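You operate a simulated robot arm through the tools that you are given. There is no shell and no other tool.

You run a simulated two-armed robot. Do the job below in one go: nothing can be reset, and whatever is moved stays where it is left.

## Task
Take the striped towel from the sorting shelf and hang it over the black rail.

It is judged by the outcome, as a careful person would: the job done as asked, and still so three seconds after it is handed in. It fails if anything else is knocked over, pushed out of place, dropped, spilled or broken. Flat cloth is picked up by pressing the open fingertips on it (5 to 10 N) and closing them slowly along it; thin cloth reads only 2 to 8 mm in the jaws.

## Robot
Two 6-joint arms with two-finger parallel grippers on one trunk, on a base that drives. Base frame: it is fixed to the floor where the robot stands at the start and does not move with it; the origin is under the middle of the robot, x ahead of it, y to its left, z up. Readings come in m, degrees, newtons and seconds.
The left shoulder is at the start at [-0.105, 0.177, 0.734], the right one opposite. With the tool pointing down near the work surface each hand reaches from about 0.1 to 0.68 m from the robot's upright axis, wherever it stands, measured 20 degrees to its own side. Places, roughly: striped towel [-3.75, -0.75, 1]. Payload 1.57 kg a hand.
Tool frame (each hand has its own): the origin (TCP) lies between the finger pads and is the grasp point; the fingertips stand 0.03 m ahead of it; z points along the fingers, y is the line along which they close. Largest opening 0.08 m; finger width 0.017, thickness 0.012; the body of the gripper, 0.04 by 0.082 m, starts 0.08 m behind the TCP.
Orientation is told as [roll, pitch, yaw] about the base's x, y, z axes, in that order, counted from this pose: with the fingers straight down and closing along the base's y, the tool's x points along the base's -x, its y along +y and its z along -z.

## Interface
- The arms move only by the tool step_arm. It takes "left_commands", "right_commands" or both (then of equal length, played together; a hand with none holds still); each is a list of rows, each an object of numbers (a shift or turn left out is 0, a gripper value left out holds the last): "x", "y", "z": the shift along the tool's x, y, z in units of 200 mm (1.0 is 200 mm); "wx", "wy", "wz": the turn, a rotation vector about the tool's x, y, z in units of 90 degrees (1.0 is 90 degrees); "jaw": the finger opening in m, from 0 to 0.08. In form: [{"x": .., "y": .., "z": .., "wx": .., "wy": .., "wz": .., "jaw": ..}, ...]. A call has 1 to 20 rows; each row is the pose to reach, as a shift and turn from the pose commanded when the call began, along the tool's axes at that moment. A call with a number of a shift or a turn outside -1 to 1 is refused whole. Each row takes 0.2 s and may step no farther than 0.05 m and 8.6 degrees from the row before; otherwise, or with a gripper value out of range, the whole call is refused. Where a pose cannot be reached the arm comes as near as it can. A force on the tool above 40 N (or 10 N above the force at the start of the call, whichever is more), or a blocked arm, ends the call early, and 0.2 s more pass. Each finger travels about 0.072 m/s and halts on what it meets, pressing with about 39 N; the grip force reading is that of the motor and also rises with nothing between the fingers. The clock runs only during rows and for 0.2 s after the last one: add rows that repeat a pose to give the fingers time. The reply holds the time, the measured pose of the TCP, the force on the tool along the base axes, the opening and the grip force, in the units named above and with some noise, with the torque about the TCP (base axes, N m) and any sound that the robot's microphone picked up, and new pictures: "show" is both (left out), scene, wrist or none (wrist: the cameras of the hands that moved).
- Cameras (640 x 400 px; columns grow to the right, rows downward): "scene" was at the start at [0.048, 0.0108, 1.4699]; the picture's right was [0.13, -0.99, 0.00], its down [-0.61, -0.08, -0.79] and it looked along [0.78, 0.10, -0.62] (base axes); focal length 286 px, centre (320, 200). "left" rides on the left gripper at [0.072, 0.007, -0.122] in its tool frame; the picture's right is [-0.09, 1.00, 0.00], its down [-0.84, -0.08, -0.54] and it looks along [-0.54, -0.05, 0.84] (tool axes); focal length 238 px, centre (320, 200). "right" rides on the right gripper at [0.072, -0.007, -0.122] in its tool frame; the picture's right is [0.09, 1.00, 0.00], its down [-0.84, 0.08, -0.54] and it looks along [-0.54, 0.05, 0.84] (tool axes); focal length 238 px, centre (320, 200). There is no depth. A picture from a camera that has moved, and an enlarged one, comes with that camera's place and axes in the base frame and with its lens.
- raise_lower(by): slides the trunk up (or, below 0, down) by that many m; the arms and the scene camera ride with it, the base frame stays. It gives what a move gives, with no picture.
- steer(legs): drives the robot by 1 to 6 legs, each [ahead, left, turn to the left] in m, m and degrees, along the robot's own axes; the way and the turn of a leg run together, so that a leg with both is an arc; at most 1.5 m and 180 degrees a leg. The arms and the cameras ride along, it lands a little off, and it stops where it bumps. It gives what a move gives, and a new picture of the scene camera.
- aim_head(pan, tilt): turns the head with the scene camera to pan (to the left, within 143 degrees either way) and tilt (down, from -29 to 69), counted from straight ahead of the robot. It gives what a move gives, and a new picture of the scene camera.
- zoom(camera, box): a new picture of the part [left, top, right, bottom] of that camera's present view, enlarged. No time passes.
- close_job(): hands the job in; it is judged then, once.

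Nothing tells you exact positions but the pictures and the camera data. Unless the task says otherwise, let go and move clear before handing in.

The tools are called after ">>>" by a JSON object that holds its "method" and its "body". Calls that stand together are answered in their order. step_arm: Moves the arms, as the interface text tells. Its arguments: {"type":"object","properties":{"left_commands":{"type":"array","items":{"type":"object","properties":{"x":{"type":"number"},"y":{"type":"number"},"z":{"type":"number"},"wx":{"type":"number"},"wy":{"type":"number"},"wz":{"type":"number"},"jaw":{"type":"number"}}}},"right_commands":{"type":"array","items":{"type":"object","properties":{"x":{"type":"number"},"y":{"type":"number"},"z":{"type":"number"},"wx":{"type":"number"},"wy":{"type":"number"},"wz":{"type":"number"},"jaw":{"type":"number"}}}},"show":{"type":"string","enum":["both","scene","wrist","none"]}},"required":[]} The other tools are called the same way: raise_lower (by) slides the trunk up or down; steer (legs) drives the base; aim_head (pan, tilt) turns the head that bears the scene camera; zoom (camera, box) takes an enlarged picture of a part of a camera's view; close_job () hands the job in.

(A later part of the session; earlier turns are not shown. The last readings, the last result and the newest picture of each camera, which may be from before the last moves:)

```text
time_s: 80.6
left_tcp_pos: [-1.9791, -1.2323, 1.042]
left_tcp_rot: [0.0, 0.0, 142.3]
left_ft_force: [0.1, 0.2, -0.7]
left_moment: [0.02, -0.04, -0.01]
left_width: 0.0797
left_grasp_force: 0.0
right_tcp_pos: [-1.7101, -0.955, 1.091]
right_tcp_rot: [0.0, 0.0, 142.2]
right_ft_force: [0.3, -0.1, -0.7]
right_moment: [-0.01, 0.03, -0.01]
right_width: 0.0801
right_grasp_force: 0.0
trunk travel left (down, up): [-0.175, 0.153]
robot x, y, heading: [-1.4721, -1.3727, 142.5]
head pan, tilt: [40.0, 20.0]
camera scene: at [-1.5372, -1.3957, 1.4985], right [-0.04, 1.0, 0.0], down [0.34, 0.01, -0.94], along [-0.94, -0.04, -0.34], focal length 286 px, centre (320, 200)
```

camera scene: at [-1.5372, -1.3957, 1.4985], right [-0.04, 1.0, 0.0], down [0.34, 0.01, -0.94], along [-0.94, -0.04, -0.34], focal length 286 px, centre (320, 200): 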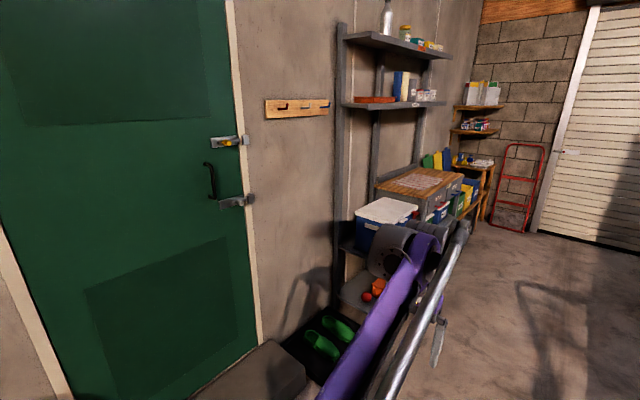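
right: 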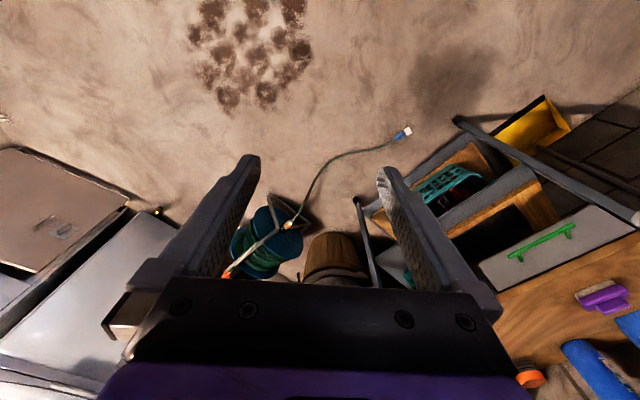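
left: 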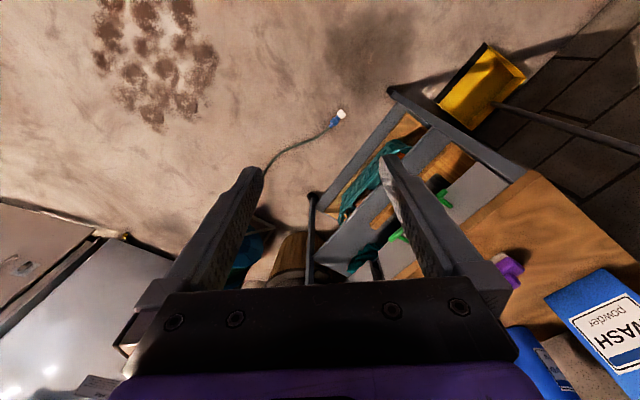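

>>> {"method": "aim_head", "body": {"pan": -90, "tilt": 20}}

>>> {"method": "zoom", "body": {"camera": "scene", "box": [190, 90, 490, 270]}}

>>> {"method": "aim_head", "body": {"pan": -50, "tilt": 40}}

>>> {"method": "aim_head", "body": {"pan": 0, "tilt": 20}}

```text
time_s: 82.7
left_tcp_pos: [-1.979, -1.2303, 1.0428]
left_tcp_rot: [0.0, 0.1, 142.2]
left_ft_force: [-0.5, 0.3, 0.5]
left_moment: [0.01, -0.01, 0.01]
left_width: 0.08
left_grasp_force: 0.1
right_tcp_pos: [-1.7103, -0.955, 1.0915]
right_tcp_rot: [0.0, 0.0, 142.3]
right_ft_force: [0.0, -0.5, -0.6]
right_moment: [-0.01, -0.01, 0.0]
right_width: 0.0803
right_grasp_force: 0.0
trunk travel left (down, up): [-0.175, 0.153]
robot x, y, heading: [-1.4738, -1.3701, 142.2]
head pan, tilt: [-90.0, 20.0]
camera scene: at [-1.3873, -1.3182, 1.4985], right [0.79, -0.61, 0.0], down [-0.21, -0.27, -0.94], along [0.57, 0.74, -0.34], focal length 286 px, centre (320, 200)
```

scene: 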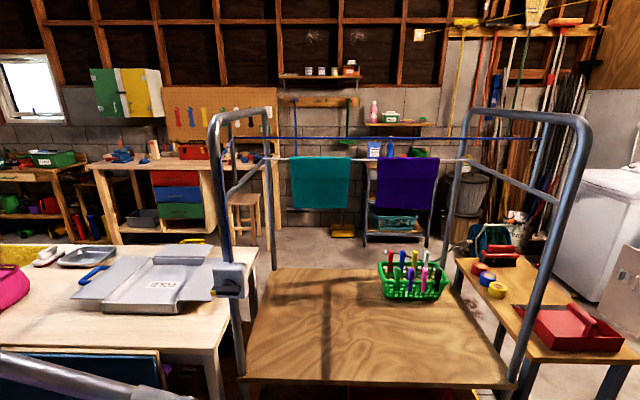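

```text
2.13 times, centred on (340, 180) of scene
camera zoom: at [-1.3873, -1.3182, 1.4985], right [0.79, -0.61, 0.0], down [-0.21, -0.27, -0.94], along [0.57, 0.74, -0.34], focal length 609 px, centre (277, 243)
```

zoom: 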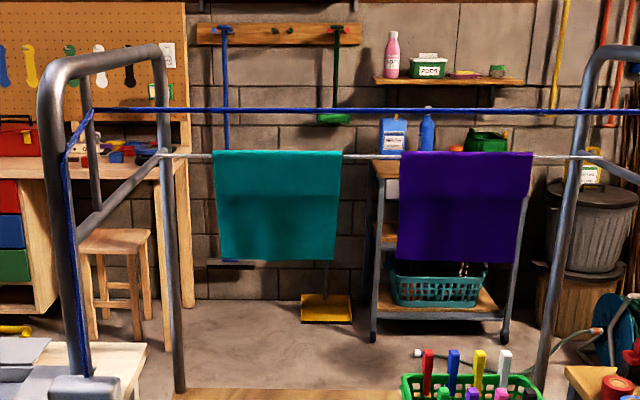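

```text
time_s: 83.8
left_tcp_pos: [-1.979, -1.2319, 1.0412]
left_tcp_rot: [0.0, -0.1, 142.3]
left_ft_force: [-0.3, 0.2, -0.6]
left_moment: [0.03, 0.01, 0.0]
left_width: 0.0801
left_grasp_force: 0.1
right_tcp_pos: [-1.709, -0.9546, 1.0911]
right_tcp_rot: [0.0, -0.1, 142.3]
right_ft_force: [0.4, 0.0, -0.6]
right_moment: [-0.01, -0.04, 0.0]
right_width: 0.0798
right_grasp_force: 0.1
trunk travel left (down, up): [-0.175, 0.153]
robot x, y, heading: [-1.4718, -1.3666, 142.1]
head pan, tilt: [-50.0, 40.0]
camera scene: at [-1.4476, -1.307, 1.4671], right [1.0, 0.04, 0.0], down [0.03, -0.64, -0.77], along [-0.03, 0.77, -0.64], focal length 286 px, centre (320, 200)
```

scene: 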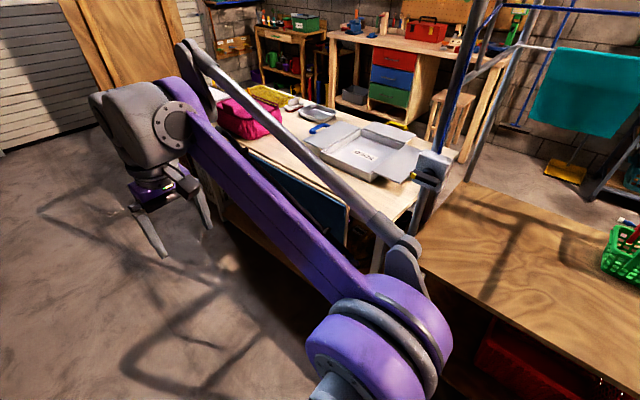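

```text
time_s: 85.0
left_tcp_pos: [-1.9791, -1.2315, 1.0426]
left_tcp_rot: [0.0, 0.0, 142.4]
left_ft_force: [-0.8, 0.0, -0.3]
left_moment: [0.01, -0.03, -0.01]
left_width: 0.0802
left_grasp_force: 0.1
right_tcp_pos: [-1.7093, -0.9556, 1.0913]
right_tcp_rot: [0.0, 0.0, 142.2]
right_ft_force: [0.3, -0.8, 0.0]
right_moment: [-0.01, 0.01, 0.0]
right_width: 0.08
right_grasp_force: 0.1
trunk travel left (down, up): [-0.175, 0.153]
robot x, y, heading: [-1.4715, -1.3668, 142.3]
head pan, tilt: [0.0, 20.0]
camera scene: at [-1.5179, -1.335, 1.4985], right [0.61, 0.79, 0.0], down [0.27, -0.21, -0.94], along [-0.74, 0.57, -0.34], focal length 286 px, centre (320, 200)
```

scene: 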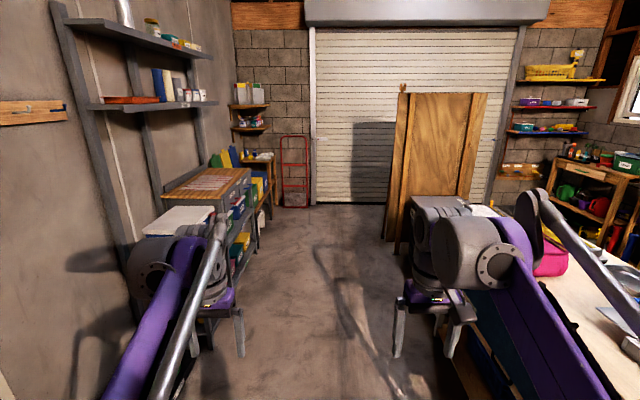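

>>> {"method": "steer", "body": {"legs": [[1.2, 0, -1]]}}

>>> {"method": "aim_head", "body": {"pan": -30, "tilt": 20}}

>>> {"method": "aim_head", "body": {"pan": 45, "tilt": 25}}

```text
time_s: 90.9
left_tcp_pos: [-2.8979, -0.4896, 1.0417]
left_tcp_rot: [0.0, 0.0, 140.8]
left_ft_force: [0.1, 0.3, 0.0]
left_moment: [0.0, -0.01, 0.0]
left_width: 0.0801
left_grasp_force: 0.0
right_tcp_pos: [-2.6219, -0.2193, 1.0913]
right_tcp_rot: [0.0, 0.0, 140.9]
right_ft_force: [-0.2, 0.4, 0.5]
right_moment: [-0.04, 0.0, 0.01]
right_width: 0.0796
right_grasp_force: 0.0
trunk travel left (down, up): [-0.175, 0.153]
robot x, y, heading: [-2.3917, -0.6413, 141.0]
head pan, tilt: [0.0, 20.0]
camera scene: at [-2.4396, -0.6037, 1.4985], right [0.63, 0.78, 0.0], down [0.27, -0.22, -0.94], along [-0.73, 0.59, -0.34], focal length 286 px, centre (320, 200)
```

scene: 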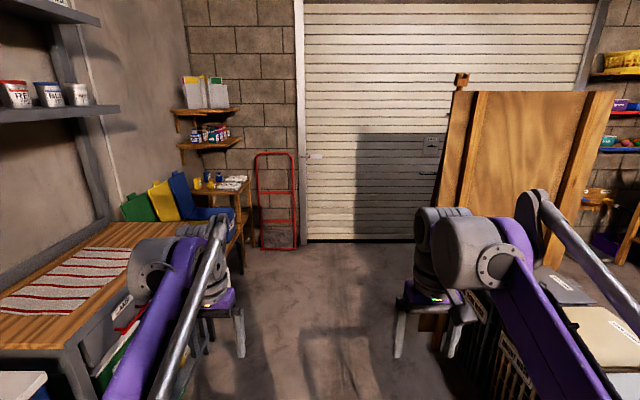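

```text
time_s: 91.9
left_tcp_pos: [-2.8985, -0.4896, 1.0414]
left_tcp_rot: [-0.1, 0.0, 140.9]
left_ft_force: [-0.1, 0.3, 0.4]
left_moment: [0.01, -0.01, 0.02]
left_width: 0.08
left_grasp_force: 0.0
right_tcp_pos: [-2.6214, -0.2192, 1.0914]
right_tcp_rot: [0.1, 0.0, 140.9]
right_ft_force: [0.0, -0.2, -0.4]
right_moment: [0.02, 0.02, 0.0]
right_width: 0.0797
right_grasp_force: 0.0
trunk travel left (down, up): [-0.175, 0.153]
robot x, y, heading: [-2.3928, -0.6386, 140.9]
head pan, tilt: [-30.0, 20.0]
camera scene: at [-2.4004, -0.5756, 1.4985], right [0.93, 0.36, 0.0], down [0.12, -0.32, -0.94], along [-0.34, 0.88, -0.34], focal length 286 px, centre (320, 200)
```

scene: 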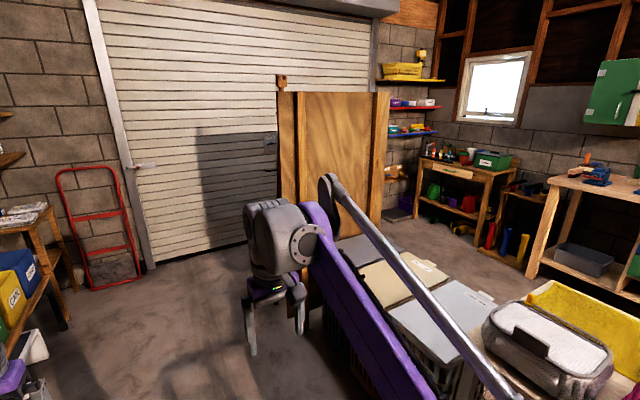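

```text
time_s: 93.4
left_tcp_pos: [-2.8985, -0.4899, 1.0417]
left_tcp_rot: [0.0, 0.0, 140.9]
left_ft_force: [0.2, -0.1, 0.5]
left_moment: [-0.02, 0.01, 0.0]
left_width: 0.0802
left_grasp_force: 0.1
right_tcp_pos: [-2.6222, -0.2199, 1.0911]
right_tcp_rot: [0.0, -0.1, 140.8]
right_ft_force: [0.0, 0.1, 0.0]
right_moment: [-0.02, 0.01, 0.0]
right_width: 0.0801
right_grasp_force: 0.0
trunk travel left (down, up): [-0.175, 0.153]
robot x, y, heading: [-2.3934, -0.641, 140.8]
head pan, tilt: [45.0, 25.0]
camera scene: at [-2.4587, -0.672, 1.4904], right [-0.1, 0.99, 0.0], down [0.42, 0.04, -0.91], along [-0.9, -0.09, -0.42], focal length 286 px, centre (320, 200)
```

scene: 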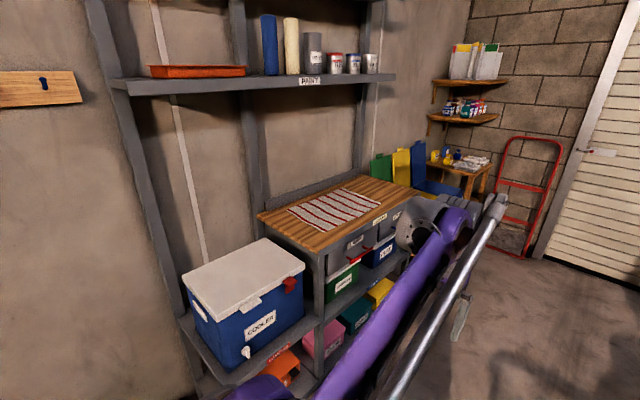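

The towel lies flat on the wooden top of the sorting unit. The plywood screen ahead may hide a rail on its far side, so I'll check behind it before touching anything.

>>> {"method": "steer", "body": {"legs": [[1.3, 0.05, 0]]}}

>>> {"method": "aim_head", "body": {"pan": -60, "tilt": 20}}

>>> {"method": "aim_head", "body": {"pan": -110, "tilt": 20}}

>>> {"method": "aim_head", "body": {"pan": 45, "tilt": 25}}

```text
time_s: 99.8
left_tcp_pos: [-3.9279, 0.2767, 1.0425]
left_tcp_rot: [0.0, -0.1, 141.1]
left_ft_force: [-0.2, 1.1, -0.8]
left_moment: [-0.01, 0.0, 0.02]
left_width: 0.0801
left_grasp_force: 0.0
right_tcp_pos: [-3.6514, 0.5482, 1.0917]
right_tcp_rot: [0.0, 0.0, 141.1]
right_ft_force: [-0.3, 1.0, 0.1]
right_moment: [-0.03, 0.0, 0.03]
right_width: 0.08
right_grasp_force: 0.1
trunk travel left (down, up): [-0.175, 0.153]
robot x, y, heading: [-3.4252, 0.1299, 141.2]
head pan, tilt: [45.0, 25.0]
camera scene: at [-3.4877, 0.0963, 1.4904], right [-0.11, 0.99, 0.0], down [0.42, 0.04, -0.91], along [-0.9, -0.1, -0.42], focal length 286 px, centre (320, 200)
```

scene: 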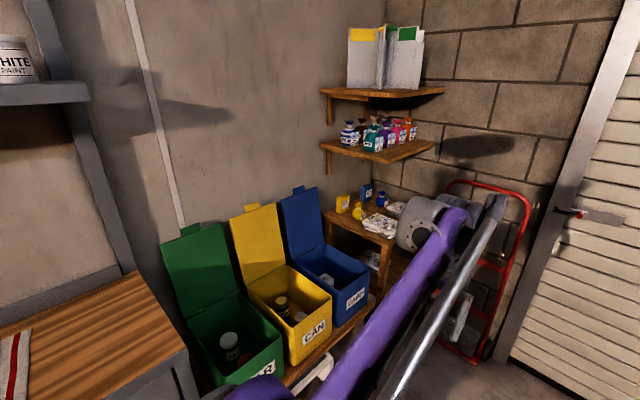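

```text
time_s: 101.6
left_tcp_pos: [-3.9274, 0.2776, 1.0418]
left_tcp_rot: [0.0, 0.0, 141.1]
left_ft_force: [-1.1, -0.6, 0.4]
left_moment: [-0.02, -0.03, -0.02]
left_width: 0.0799
left_grasp_force: 0.1
right_tcp_pos: [-3.653, 0.5481, 1.0915]
right_tcp_rot: [0.0, 0.0, 141.1]
right_ft_force: [-0.2, 0.3, -0.6]
right_moment: [0.01, 0.01, -0.01]
right_width: 0.0802
right_grasp_force: 0.1
trunk travel left (down, up): [-0.175, 0.153]
robot x, y, heading: [-3.4238, 0.1294, 141.3]
head pan, tilt: [-60.0, 20.0]
camera scene: at [-3.3816, 0.198, 1.4985], right [0.99, -0.15, 0.0], down [-0.05, -0.34, -0.94], along [0.14, 0.93, -0.34], focal length 286 px, centre (320, 200)
```

scene: 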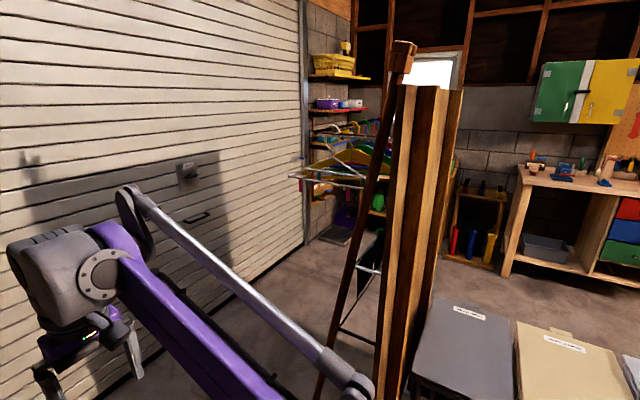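

```text
time_s: 102.8
left_tcp_pos: [-3.9278, 0.2759, 1.0416]
left_tcp_rot: [-0.1, 0.0, 141.0]
left_ft_force: [-0.1, 0.1, 0.1]
left_moment: [0.03, -0.01, -0.01]
left_width: 0.08
left_grasp_force: 0.0
right_tcp_pos: [-3.6513, 0.5485, 1.0919]
right_tcp_rot: [0.0, 0.0, 141.2]
right_ft_force: [-0.6, 0.2, -0.4]
right_moment: [-0.01, 0.0, 0.01]
right_width: 0.08
right_grasp_force: 0.1
trunk travel left (down, up): [-0.175, 0.153]
robot x, y, heading: [-3.4196, 0.1302, 141.1]
head pan, tilt: [-110.0, 20.0]
camera scene: at [-3.3162, 0.1541, 1.4985], right [0.52, -0.86, 0.0], down [-0.29, -0.18, -0.94], along [0.8, 0.49, -0.34], focal length 286 px, centre (320, 200)
```

scene: 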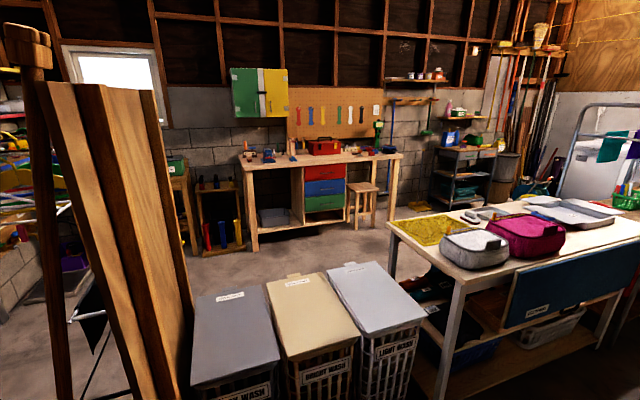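

```text
time_s: 105.2
left_tcp_pos: [-3.9269, 0.2777, 1.0422]
left_tcp_rot: [0.0, 0.0, 141.0]
left_ft_force: [-0.1, -1.2, 0.4]
left_moment: [-0.01, -0.01, -0.02]
left_width: 0.0799
left_grasp_force: 0.0
right_tcp_pos: [-3.652, 0.549, 1.0897]
right_tcp_rot: [0.0, 0.0, 141.2]
right_ft_force: [0.0, 0.0, -0.2]
right_moment: [0.02, -0.02, -0.02]
right_width: 0.0801
right_grasp_force: 0.1
trunk travel left (down, up): [-0.175, 0.153]
robot x, y, heading: [-3.4233, 0.1296, 141.1]
head pan, tilt: [45.0, 25.0]
camera scene: at [-3.4876, 0.0962, 1.4904], right [-0.11, 0.99, 0.0], down [0.42, 0.04, -0.91], along [-0.9, -0.1, -0.42], focal length 286 px, centre (320, 200)
```

scene: 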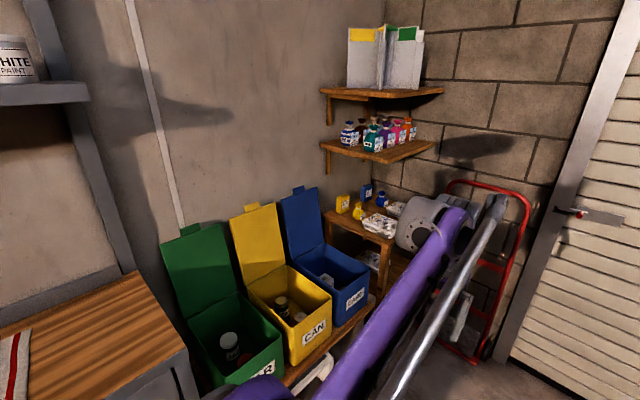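

There is something rack-like hidden behind the plywood screen. I'll zoom in on it.

>>> {"method": "aim_head", "body": {"pan": -50, "tilt": 25}}

>>> {"method": "zoom", "body": {"camera": "scene", "box": [300, 60, 540, 380]}}

```text
time_s: 106.9
left_tcp_pos: [-3.9284, 0.2786, 1.0413]
left_tcp_rot: [0.1, -0.1, 141.2]
left_ft_force: [-0.6, 0.4, -0.1]
left_moment: [-0.01, -0.01, -0.03]
left_width: 0.0801
left_grasp_force: 0.1
right_tcp_pos: [-3.6518, 0.5486, 1.0921]
right_tcp_rot: [-0.1, -0.1, 141.1]
right_ft_force: [-1.2, -0.8, -0.4]
right_moment: [0.03, 0.03, 0.03]
right_width: 0.0798
right_grasp_force: 0.2
trunk travel left (down, up): [-0.175, 0.153]
robot x, y, heading: [-3.427, 0.1295, 141.1]
head pan, tilt: [-50.0, 25.0]
camera scene: at [-3.3978, 0.1981, 1.4904], right [1.0, 0.02, 0.0], down [0.01, -0.42, -0.91], along [-0.02, 0.91, -0.42], focal length 286 px, centre (320, 200)
```

scene: 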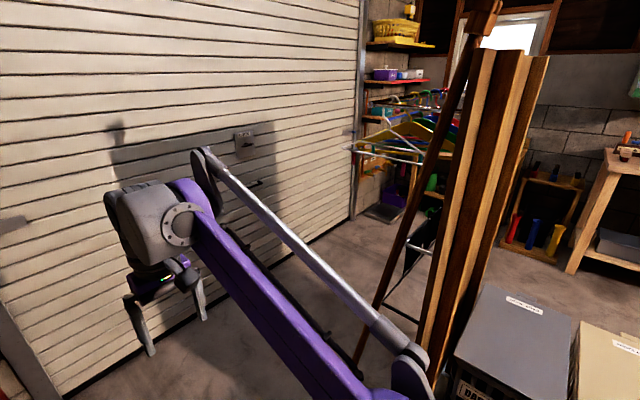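

```text
1.25 times, centred on (420, 220) of scene
camera zoom: at [-3.3978, 0.1981, 1.4904], right [1.0, 0.02, 0.0], down [0.01, -0.42, -0.91], along [-0.02, 0.91, -0.42], focal length 357 px, centre (195, 175)
```

zoom: 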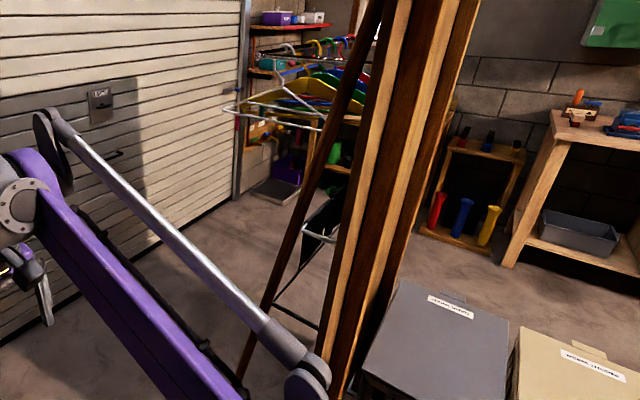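

>>> {"method": "steer", "body": {"legs": [[0.5, 0, 0]]}}

>>> {"method": "aim_head", "body": {"pan": -80, "tilt": 25}}

>>> {"method": "zoom", "body": {"camera": "scene", "box": [240, 60, 540, 380]}}

```text
time_s: 110.0
left_tcp_pos: [-4.3405, 0.6035, 1.041]
left_tcp_rot: [0.0, 0.0, 141.5]
left_ft_force: [0.7, 0.8, -0.2]
left_moment: [-0.02, 0.02, -0.02]
left_width: 0.0802
left_grasp_force: 0.0
right_tcp_pos: [-4.0677, 0.8761, 1.0913]
right_tcp_rot: [0.0, 0.0, 141.5]
right_ft_force: [0.2, -0.3, -0.4]
right_moment: [0.03, -0.03, 0.03]
right_width: 0.0801
right_grasp_force: 0.0
trunk travel left (down, up): [-0.175, 0.153]
robot x, y, heading: [-3.8338, 0.4567, 141.9]
head pan, tilt: [-50.0, 25.0]
camera scene: at [-3.8103, 0.5283, 1.4904], right [1.0, 0.03, 0.0], down [0.01, -0.42, -0.91], along [-0.02, 0.91, -0.42], focal length 286 px, centre (320, 200)
```

scene: 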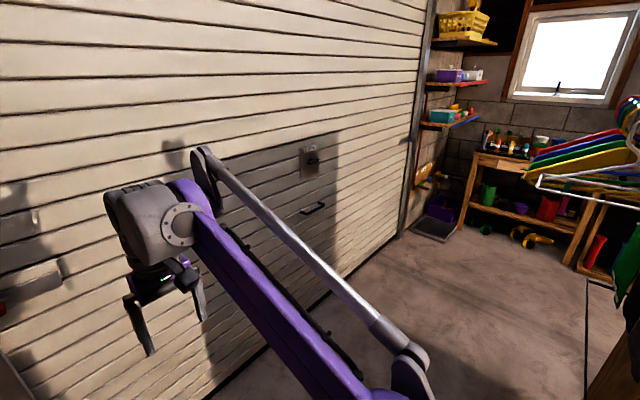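

```text
time_s: 111.0
left_tcp_pos: [-4.3411, 0.6038, 1.043]
left_tcp_rot: [0.0, 0.0, 141.4]
left_ft_force: [0.6, -0.6, 0.2]
left_moment: [-0.01, 0.0, 0.01]
left_width: 0.08
left_grasp_force: 0.1
right_tcp_pos: [-4.0669, 0.8758, 1.0915]
right_tcp_rot: [0.1, -0.1, 141.5]
right_ft_force: [-0.1, -0.2, -0.5]
right_moment: [-0.01, -0.01, -0.01]
right_width: 0.0799
right_grasp_force: 0.0
trunk travel left (down, up): [-0.175, 0.153]
robot x, y, heading: [-3.8379, 0.4627, 141.3]
head pan, tilt: [-80.0, 25.0]
camera scene: at [-3.7637, 0.517, 1.4904], right [0.88, -0.48, 0.0], down [-0.2, -0.37, -0.91], along [0.43, 0.8, -0.42], focal length 286 px, centre (320, 200)
```

scene: 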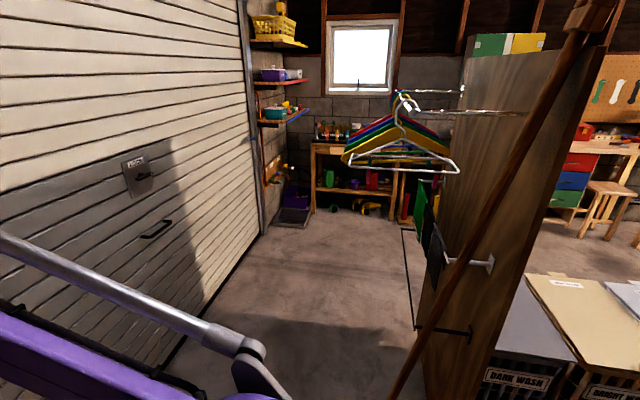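

```text
1.25 times, centred on (390, 220) of scene
camera zoom: at [-3.7637, 0.517, 1.4904], right [0.88, -0.48, 0.0], down [-0.2, -0.37, -0.91], along [0.43, 0.8, -0.42], focal length 357 px, centre (232, 175)
```

zoom: 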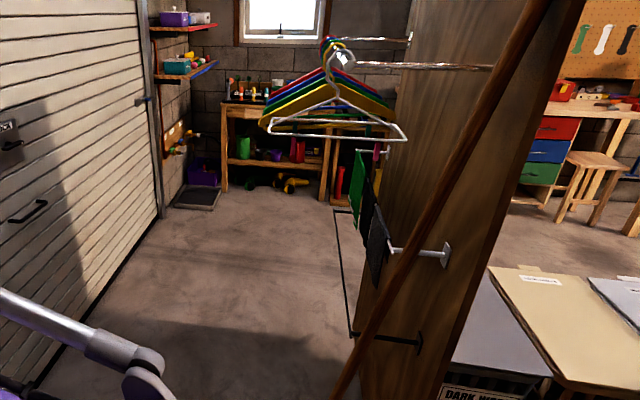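

Found it: on the garage-door side of the plywood screen are stacked rails – a silver one with hangers, a middle one with small cloths, and a low bare black U-shaped rail (about z≈0.78). I'll move to view it square on before picking up the towel.

>>> {"method": "steer", "body": {"legs": [[0.33, 0, 0], [0, 0, -90]]}}

>>> {"method": "aim_head", "body": {"pan": -40, "tilt": 25}}

```text
time_s: 116.8
left_tcp_pos: [-3.9604, 1.171, 1.0413]
left_tcp_rot: [0.0, 0.0, 53.5]
left_ft_force: [-1.0, -1.1, -0.6]
left_moment: [0.0, 0.01, 0.0]
left_width: 0.0799
left_grasp_force: 0.0
right_tcp_pos: [-3.6772, 0.9063, 1.0921]
right_tcp_rot: [0.0, 0.0, 53.5]
right_ft_force: [0.1, 0.4, 0.2]
right_moment: [-0.01, -0.01, 0.04]
right_width: 0.08
right_grasp_force: 0.0
trunk travel left (down, up): [-0.175, 0.153]
robot x, y, heading: [-4.0861, 0.6596, 53.5]
head pan, tilt: [-80.0, 25.0]
camera scene: at [-4.0275, 0.5897, 1.4904], right [-0.45, -0.89, 0.0], down [-0.38, 0.19, -0.91], along [0.81, -0.4, -0.42], focal length 286 px, centre (320, 200)
```

scene: 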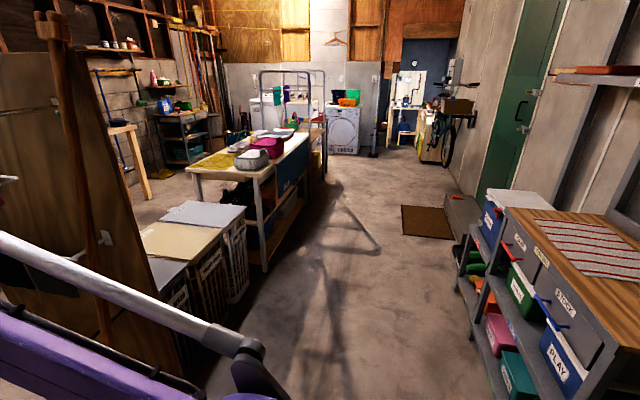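

```text
time_s: 117.9
left_tcp_pos: [-3.9594, 1.1705, 1.041]
left_tcp_rot: [0.0, 0.0, 53.5]
left_ft_force: [0.1, -0.7, 0.6]
left_moment: [0.03, -0.02, 0.0]
left_width: 0.0797
left_grasp_force: 0.0
right_tcp_pos: [-3.6786, 0.9071, 1.0919]
right_tcp_rot: [0.0, 0.0, 53.6]
right_ft_force: [0.0, -0.6, 0.2]
right_moment: [0.01, -0.01, -0.03]
right_width: 0.08
right_grasp_force: 0.1
trunk travel left (down, up): [-0.175, 0.153]
robot x, y, heading: [-4.0895, 0.6608, 53.7]
head pan, tilt: [-40.0, 25.0]
camera scene: at [-4.0203, 0.6523, 1.4904], right [0.23, -0.97, 0.0], down [-0.41, -0.1, -0.91], along [0.88, 0.21, -0.42], focal length 286 px, centre (320, 200)
```

scene: 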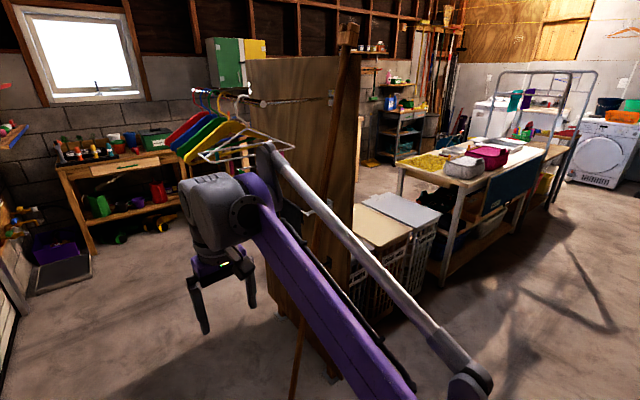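

>>> {"method": "steer", "body": {"legs": [[0.85, 0, -2]]}}

>>> {"method": "aim_head", "body": {"pan": -85, "tilt": 30}}

>>> {"method": "aim_head", "body": {"pan": -115, "tilt": 30}}

```text
time_s: 122.3
left_tcp_pos: [-3.4304, 1.8249, 1.0411]
left_tcp_rot: [0.1, 0.0, 51.1]
left_ft_force: [-0.3, -0.5, 0.7]
left_moment: [-0.02, 0.0, 0.0]
left_width: 0.08
left_grasp_force: 0.0
right_tcp_pos: [-3.1592, 1.5495, 1.0925]
right_tcp_rot: [0.0, 0.1, 51.2]
right_ft_force: [-0.3, 0.0, -0.8]
right_moment: [0.04, 0.02, 0.04]
right_width: 0.08
right_grasp_force: 0.0
trunk travel left (down, up): [-0.175, 0.153]
robot x, y, heading: [-3.5779, 1.3164, 51.2]
head pan, tilt: [-40.0, 25.0]
camera scene: at [-3.5109, 1.3096, 1.4904], right [0.19, -0.98, 0.0], down [-0.41, -0.08, -0.91], along [0.89, 0.18, -0.42], focal length 286 px, centre (320, 200)
```

scene: 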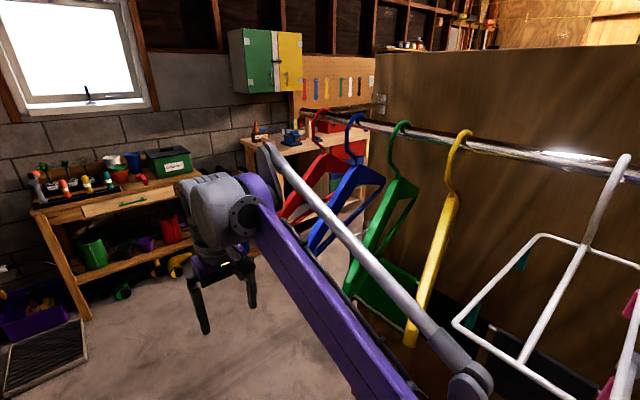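

```text
time_s: 123.5
left_tcp_pos: [-3.4309, 1.8255, 1.0421]
left_tcp_rot: [0.0, -0.1, 51.1]
left_ft_force: [0.4, -0.1, -0.1]
left_moment: [-0.01, 0.0, 0.01]
left_width: 0.08
left_grasp_force: 0.1
right_tcp_pos: [-3.1587, 1.5503, 1.0921]
right_tcp_rot: [0.1, 0.0, 51.2]
right_ft_force: [0.8, 0.3, 0.0]
right_moment: [0.0, -0.01, 0.02]
right_width: 0.0802
right_grasp_force: 0.1
trunk travel left (down, up): [-0.175, 0.153]
robot x, y, heading: [-3.5765, 1.3203, 51.2]
head pan, tilt: [-85.0, 30.0]
camera scene: at [-3.5263, 1.2413, 1.4825], right [-0.56, -0.83, 0.0], down [-0.42, 0.28, -0.87], along [0.72, -0.48, -0.5], focal length 286 px, centre (320, 200)
```

scene: 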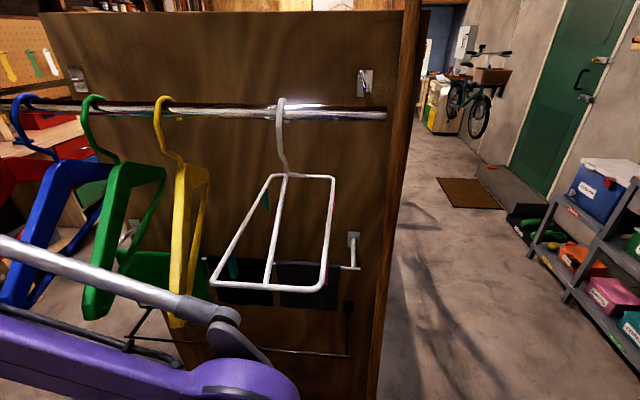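

```text
time_s: 124.4
left_tcp_pos: [-3.4296, 1.8246, 1.0415]
left_tcp_rot: [-0.1, 0.0, 51.2]
left_ft_force: [-0.3, 0.5, 0.6]
left_moment: [-0.03, 0.0, -0.01]
left_width: 0.0799
left_grasp_force: 0.0
right_tcp_pos: [-3.1591, 1.5501, 1.0924]
right_tcp_rot: [0.0, 0.1, 51.2]
right_ft_force: [0.8, -0.6, -0.3]
right_moment: [-0.02, -0.02, 0.01]
right_width: 0.0799
right_grasp_force: 0.0
trunk travel left (down, up): [-0.175, 0.153]
robot x, y, heading: [-3.5786, 1.3168, 51.2]
head pan, tilt: [-115.0, 30.0]
camera scene: at [-3.5616, 1.2104, 1.4824], right [-0.9, -0.44, 0.0], down [-0.22, 0.45, -0.87], along [0.38, -0.78, -0.5], focal length 286 px, centre (320, 200)
```

scene: 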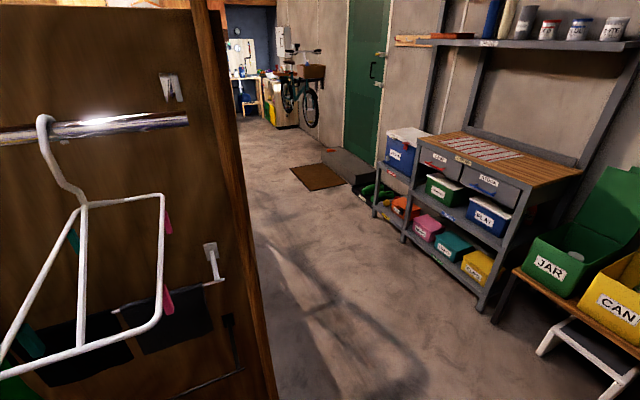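

>>> {"method": "aim_head", "body": {"pan": -85, "tilt": 40}}

>>> {"method": "zoom", "body": {"camera": "scene", "box": [100, 40, 420, 340]}}

```text
time_s: 125.4
left_tcp_pos: [-3.4294, 1.8241, 1.0422]
left_tcp_rot: [0.0, 0.0, 51.2]
left_ft_force: [1.1, 0.3, 0.3]
left_moment: [-0.01, 0.02, 0.01]
left_width: 0.0803
left_grasp_force: 0.1
right_tcp_pos: [-3.1584, 1.5504, 1.0919]
right_tcp_rot: [0.0, 0.0, 51.2]
right_ft_force: [0.8, -0.2, 0.4]
right_moment: [0.01, -0.01, 0.01]
right_width: 0.0798
right_grasp_force: 0.1
trunk travel left (down, up): [-0.175, 0.153]
robot x, y, heading: [-3.5781, 1.3201, 51.5]
head pan, tilt: [-85.0, 40.0]
camera scene: at [-3.5309, 1.2442, 1.4671], right [-0.56, -0.83, 0.0], down [-0.53, 0.36, -0.77], along [0.64, -0.43, -0.64], focal length 286 px, centre (320, 200)
```

scene: 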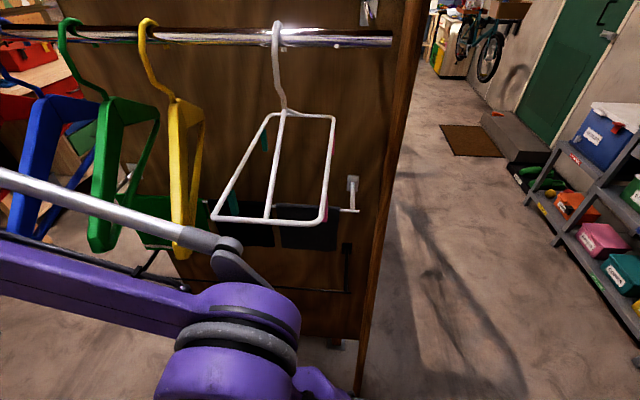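

```text
1.33 times, centred on (260, 190) of scene
camera zoom: at [-3.5309, 1.2442, 1.4671], right [-0.56, -0.83, 0.0], down [-0.53, 0.36, -0.77], along [0.64, -0.43, -0.64], focal length 381 px, centre (400, 213)
```

zoom: 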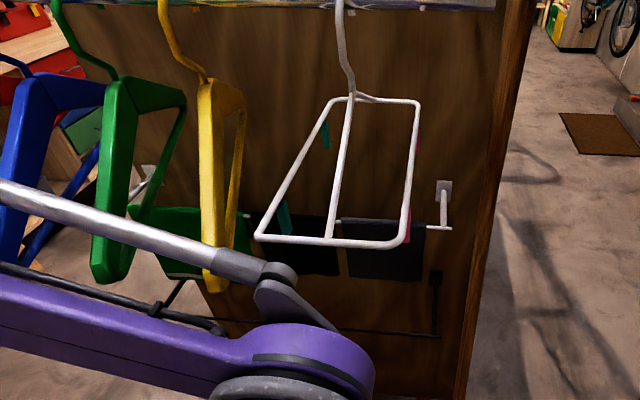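

The black rail is a bare bar about 0.58 m long standing off the board, at roughly room-height z≈0.755, with small cloths pegged on the rail above it (their bottoms at about z≈0.875). I now know both places, so I'll back out and go face the sorting unit for the towel.

>>> {"method": "steer", "body": {"legs": [[-0.83, 0, 0], [0, 0, 89]]}}

```text
time_s: 133.6
left_tcp_pos: [-4.6037, 0.8428, 1.0422]
left_tcp_rot: [0.1, 0.0, 140.6]
left_ft_force: [0.6, 0.1, 0.8]
left_moment: [0.01, -0.02, 0.02]
left_width: 0.08
left_grasp_force: 0.0
right_tcp_pos: [-4.3257, 1.1098, 1.0913]
right_tcp_rot: [0.0, 0.0, 140.5]
right_ft_force: [-0.2, -0.8, -0.5]
right_moment: [0.0, -0.01, -0.01]
right_width: 0.0799
right_grasp_force: 0.1
trunk travel left (down, up): [-0.175, 0.153]
robot x, y, heading: [-4.1024, 0.6885, 140.8]
head pan, tilt: [-85.0, 40.0]
camera scene: at [-4.0251, 0.7362, 1.4671], right [0.83, -0.56, 0.0], down [-0.36, -0.53, -0.77], along [0.43, 0.63, -0.64], focal length 286 px, centre (320, 200)
```

scene: 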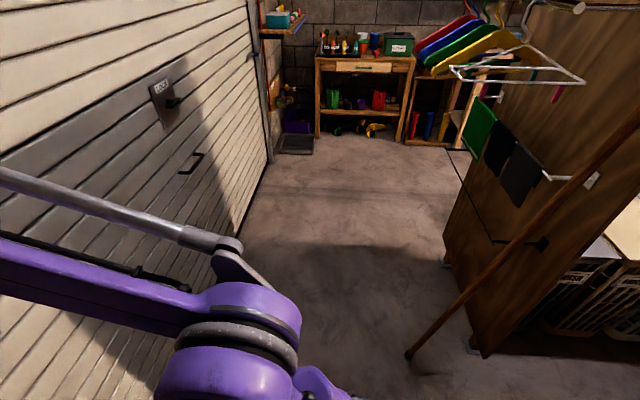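

>>> {"method": "zoom", "body": {"camera": "scene", "box": [400, 60, 640, 300]}}

>>> {"method": "steer", "body": {"legs": [[-1.15, 0, 0]]}}

>>> {"method": "aim_head", "body": {"pan": 60, "tilt": 35}}

```text
1.67 times, centred on (520, 180) of scene
camera zoom: at [-4.0251, 0.7362, 1.4671], right [0.83, -0.56, 0.0], down [-0.36, -0.53, -0.77], along [0.43, 0.63, -0.64], focal length 476 px, centre (-13, 233)
```

zoom: 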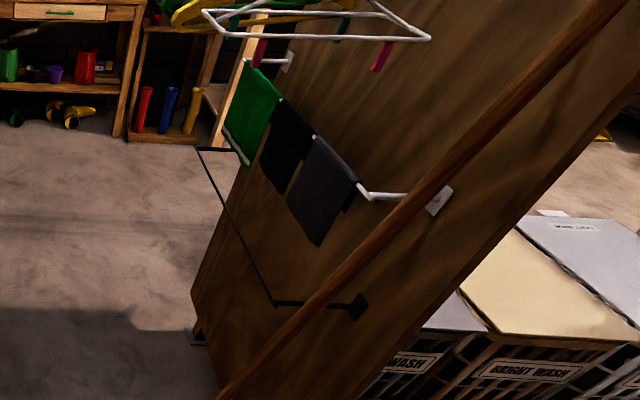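

```text
time_s: 139.5
left_tcp_pos: [-3.704, 0.1048, 1.0423]
left_tcp_rot: [0.0, 0.0, 140.9]
left_ft_force: [1.2, -0.3, 0.2]
left_moment: [-0.03, -0.02, 0.0]
left_width: 0.0798
left_grasp_force: 0.0
right_tcp_pos: [-3.4271, 0.3737, 1.092]
right_tcp_rot: [0.0, 0.0, 140.9]
right_ft_force: [-0.9, 0.2, -0.6]
right_moment: [0.01, -0.03, 0.0]
right_width: 0.0799
right_grasp_force: 0.1
trunk travel left (down, up): [-0.175, 0.153]
robot x, y, heading: [-3.1975, -0.0477, 141.2]
head pan, tilt: [-85.0, 40.0]
camera scene: at [-3.1249, 0.0013, 1.4671], right [0.83, -0.56, 0.0], down [-0.36, -0.53, -0.77], along [0.43, 0.63, -0.64], focal length 286 px, centre (320, 200)
```

scene: 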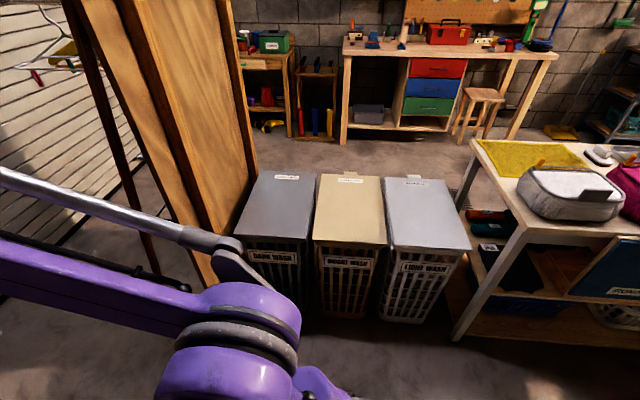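

```text
time_s: 141.8
left_tcp_pos: [-3.705, 0.1042, 1.0414]
left_tcp_rot: [0.0, 0.0, 140.9]
left_ft_force: [-0.6, -0.5, 0.1]
left_moment: [0.01, 0.01, -0.01]
left_width: 0.0803
left_grasp_force: 0.1
right_tcp_pos: [-3.4268, 0.3741, 1.0926]
right_tcp_rot: [0.0, 0.0, 140.9]
right_ft_force: [-1.0, -1.5, -0.6]
right_moment: [-0.02, 0.01, 0.02]
right_width: 0.08
right_grasp_force: 0.0
trunk travel left (down, up): [-0.175, 0.153]
robot x, y, heading: [-3.1988, -0.0449, 140.8]
head pan, tilt: [60.0, 35.0]
camera scene: at [-3.255, -0.1004, 1.4746], right [-0.36, 0.93, 0.0], down [0.54, 0.2, -0.82], along [-0.77, -0.29, -0.57], focal length 286 px, centre (320, 200)
```

scene: 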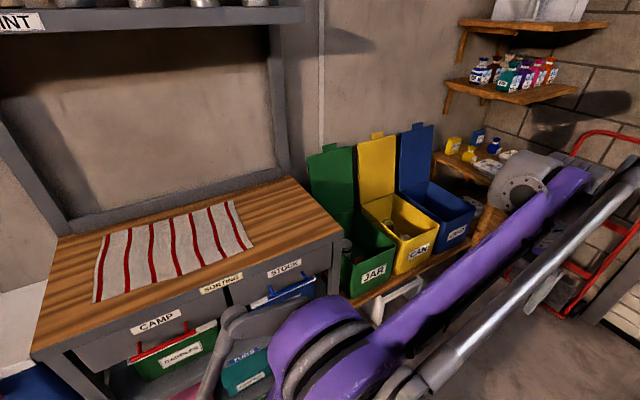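

I'm beside the sorting unit: the towel spans about 0.38 × 0.27 m with its near edge about 7 cm inside the shelf front. I'll turn to face it and close in.

>>> {"method": "steer", "body": {"legs": [[0, 0, 89]]}}

>>> {"method": "aim_head", "body": {"pan": 0, "tilt": 45}}

```text
time_s: 146.2
left_tcp_pos: [-3.3221, -0.5572, 1.0422]
left_tcp_rot: [0.0, -0.1, -125.9]
left_ft_force: [-0.2, -0.7, -0.2]
left_moment: [-0.03, 0.03, 0.02]
left_width: 0.0801
left_grasp_force: 0.0
right_tcp_pos: [-3.6057, -0.2978, 1.0927]
right_tcp_rot: [0.0, 0.1, -125.7]
right_ft_force: [0.6, -0.8, -1.0]
right_moment: [0.02, -0.04, 0.0]
right_width: 0.0799
right_grasp_force: 0.2
trunk travel left (down, up): [-0.175, 0.153]
robot x, y, heading: [-3.1997, -0.0448, -125.9]
head pan, tilt: [60.0, 35.0]
camera scene: at [-3.1436, -0.0968, 1.4747], right [-0.91, -0.41, 0.0], down [-0.23, 0.52, -0.82], along [0.34, -0.75, -0.57], focal length 286 px, centre (320, 200)
```

scene: 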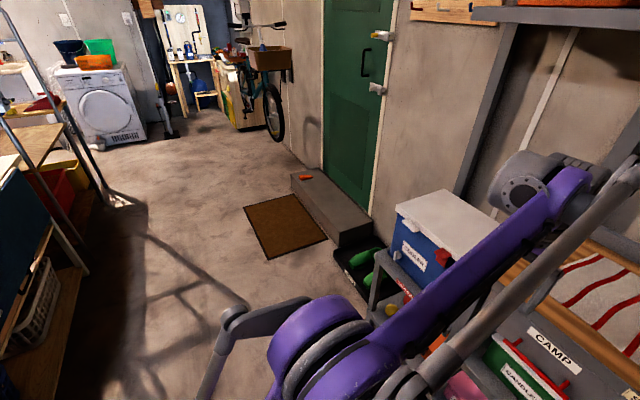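

```text
time_s: 147.5
left_tcp_pos: [-3.3211, -0.5576, 1.0417]
left_tcp_rot: [0.0, 0.0, -125.8]
left_ft_force: [-0.4, -0.5, 0.7]
left_moment: [0.0, 0.01, -0.04]
left_width: 0.0798
left_grasp_force: 0.0
right_tcp_pos: [-3.6071, -0.2967, 1.0923]
right_tcp_rot: [0.0, 0.0, -125.8]
right_ft_force: [-0.1, 0.8, 0.5]
right_moment: [0.0, 0.03, -0.03]
right_width: 0.0803
right_grasp_force: 0.1
trunk travel left (down, up): [-0.175, 0.153]
robot x, y, heading: [-3.2019, -0.0474, -126.0]
head pan, tilt: [0.0, 45.0]
camera scene: at [-3.2272, -0.0824, 1.4598], right [-0.81, 0.58, 0.0], down [0.41, 0.57, -0.71], along [-0.41, -0.57, -0.71], focal length 286 px, centre (320, 200)
```

scene: 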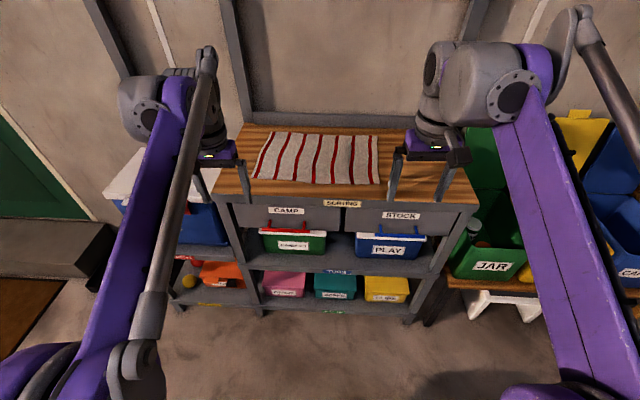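

>>> {"method": "steer", "body": {"legs": [[0.22, 0.05, -3]]}}

>>> {"method": "aim_head", "body": {"pan": 0, "tilt": 50}}

>>> {"method": "zoom", "body": {"camera": "left", "box": [0, 0, 640, 400]}}

>>> {"method": "zoom", "body": {"camera": "right", "box": [0, 0, 640, 400]}}

```text
time_s: 149.2
left_tcp_pos: [-3.4405, -0.7543, 1.0414]
left_tcp_rot: [-0.1, 0.0, -128.7]
left_ft_force: [0.1, 0.1, 0.1]
left_moment: [0.02, -0.02, 0.0]
left_width: 0.0799
left_grasp_force: 0.0
right_tcp_pos: [-3.7112, -0.4804, 1.0915]
right_tcp_rot: [0.1, 0.0, -128.8]
right_ft_force: [-0.5, 0.1, -0.2]
right_moment: [0.04, 0.03, -0.03]
right_width: 0.0801
right_grasp_force: 0.1
trunk travel left (down, up): [-0.175, 0.153]
robot x, y, heading: [-3.2954, -0.2504, -128.8]
head pan, tilt: [0.0, 45.0]
camera scene: at [-3.3221, -0.2854, 1.4598], right [-0.78, 0.62, 0.0], down [0.44, 0.55, -0.71], along [-0.44, -0.55, -0.71], focal length 286 px, centre (320, 200)
```

scene: 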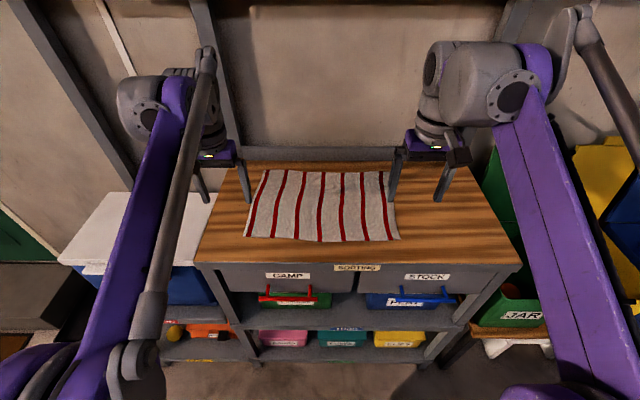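

```text
time_s: 149.8
left_tcp_pos: [-3.44, -0.7546, 1.0419]
left_tcp_rot: [0.0, 0.0, -128.7]
left_ft_force: [0.4, -0.4, -1.1]
left_moment: [-0.03, -0.04, 0.04]
left_width: 0.0799
left_grasp_force: 0.1
right_tcp_pos: [-3.711, -0.4804, 1.0909]
right_tcp_rot: [0.0, -0.1, -128.7]
right_ft_force: [-0.4, 0.9, 0.6]
right_moment: [0.0, 0.0, 0.0]
right_width: 0.08
right_grasp_force: 0.0
trunk travel left (down, up): [-0.175, 0.153]
robot x, y, heading: [-3.2914, -0.2484, -128.6]
head pan, tilt: [0.0, 50.0]
camera scene: at [-3.3191, -0.2815, 1.4529], right [-0.78, 0.62, 0.0], down [0.48, 0.6, -0.64], along [-0.4, -0.5, -0.77], focal length 286 px, centre (320, 200)
```

scene: 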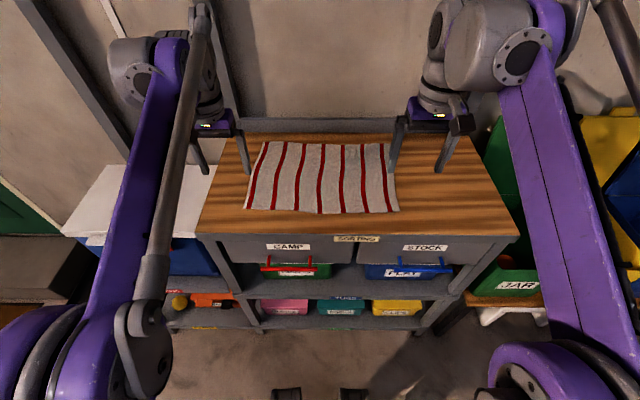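

```text
1.00 times, centred on (320, 200) of left (not enlarged: the box is as wide or as high as the picture)
camera zoom: at [-3.3888, -0.7034, 1.164], right [0.72, -0.69, 0.0], down [-0.58, -0.6, 0.54], along [-0.38, -0.39, -0.84], focal length 238 px, centre (320, 200)
```

zoom: 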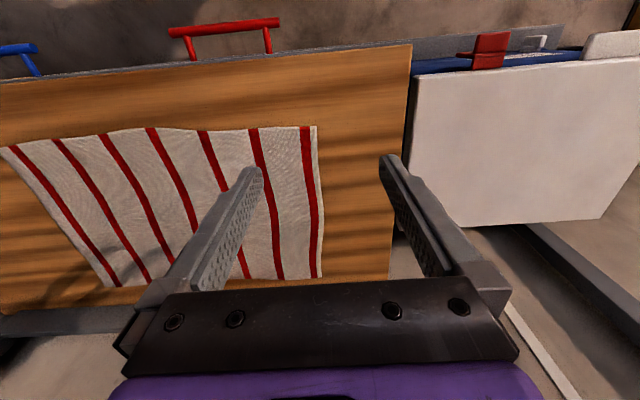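

```text
1.00 times, centred on (320, 200) of right (not enlarged: the box is as wide or as high as the picture)
camera zoom: at [-3.6711, -0.4185, 1.2147], right [0.84, -0.55, 0.0], down [-0.46, -0.7, 0.54], along [-0.3, -0.45, -0.84], focal length 238 px, centre (320, 200)
```

zoom: 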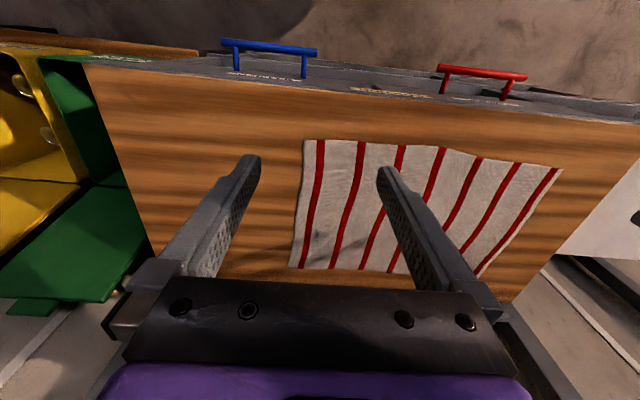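

I've matched the towel corners from both the head and wrist cameras: near edge at 0.49 m ahead of me, from 0.19 m left to 0.20 m right, surface at z≈0.876. Next I bring both hands above the near corners, jaws partly open.

>>> {"method": "step_arm", "body": {"left_commands": [{"x": -0.043, "y": -0.045, "z": 0.1, "jaw": 0.045}, {"x": -0.086, "y": -0.09, "z": 0.2, "jaw": 0.045}, {"x": -0.129, "y": -0.135, "z": 0.3, "jaw": 0.045}, {"x": -0.172, "y": -0.18, "z": 0.4, "jaw": 0.045}, {"x": -0.215, "y": -0.225, "z": 0.5, "jaw": 0.045}, {"x": -0.215, "y": -0.225, "z": 0.5, "jaw": 0.045}], "right_commands": [{"x": -0.082, "y": 0.023, "z": 0.15, "jaw": 0.045}, {"x": -0.164, "y": 0.046, "z": 0.3, "jaw": 0.045}, {"x": -0.246, "y": 0.069, "z": 0.45, "jaw": 0.045}, {"x": -0.328, "y": 0.092, "z": 0.6, "jaw": 0.045}, {"x": -0.41, "y": 0.115, "z": 0.745, "jaw": 0.045}, {"x": -0.41, "y": 0.115, "z": 0.745, "jaw": 0.045}]}}

```text
time_s: 151.2
left_tcp_pos: [-3.5005, -0.7581, 0.9406]
left_tcp_rot: [0.0, -0.1, -128.8]
left_ft_force: [-0.3, -0.1, -0.4]
left_moment: [-0.04, 0.02, -0.01]
left_width: 0.0452
left_grasp_force: 0.0
right_tcp_pos: [-3.7451, -0.5562, 0.9454]
right_tcp_rot: [0.1, -0.1, -128.7]
right_ft_force: [-0.1, -0.5, 0.2]
right_moment: [0.0, 0.03, -0.04]
right_width: 0.0451
right_grasp_force: 0.0
trunk travel left (down, up): [-0.175, 0.153]
robot x, y, heading: [-3.2893, -0.2507, -128.7]
head pan, tilt: [0.0, 50.0]
camera scene: at [-3.3186, -0.281, 1.453], right [-0.78, 0.62, 0.0], down [0.48, 0.6, -0.64], along [-0.4, -0.5, -0.77], focal length 286 px, centre (320, 200)
camera right: at [-3.7051, -0.4957, 1.0686], right [0.83, -0.55, 0.0], down [-0.46, -0.7, 0.54], along [-0.3, -0.45, -0.84], focal length 238 px, centre (320, 200)
camera left: at [-3.4503, -0.7081, 1.0628], right [0.72, -0.69, 0.0], down [-0.58, -0.6, 0.54], along [-0.38, -0.39, -0.84], focal length 238 px, centre (320, 200)
```

scene: 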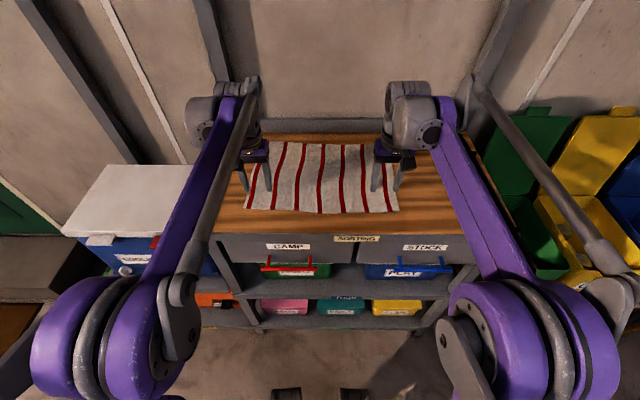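
right: 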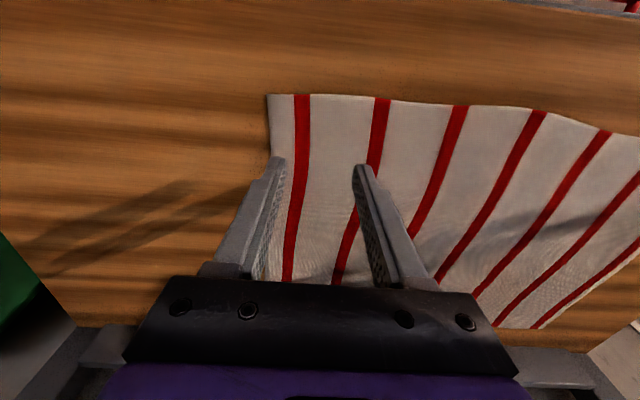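
left: 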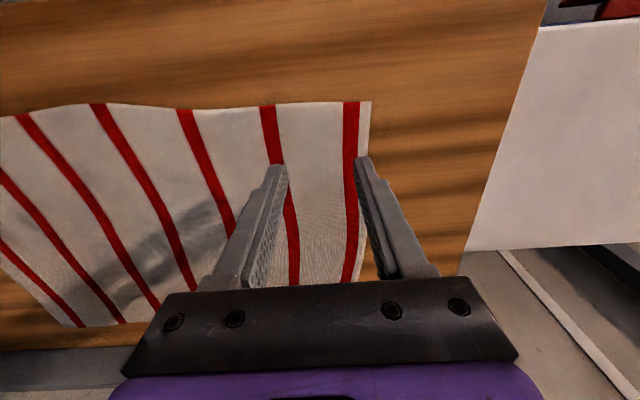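

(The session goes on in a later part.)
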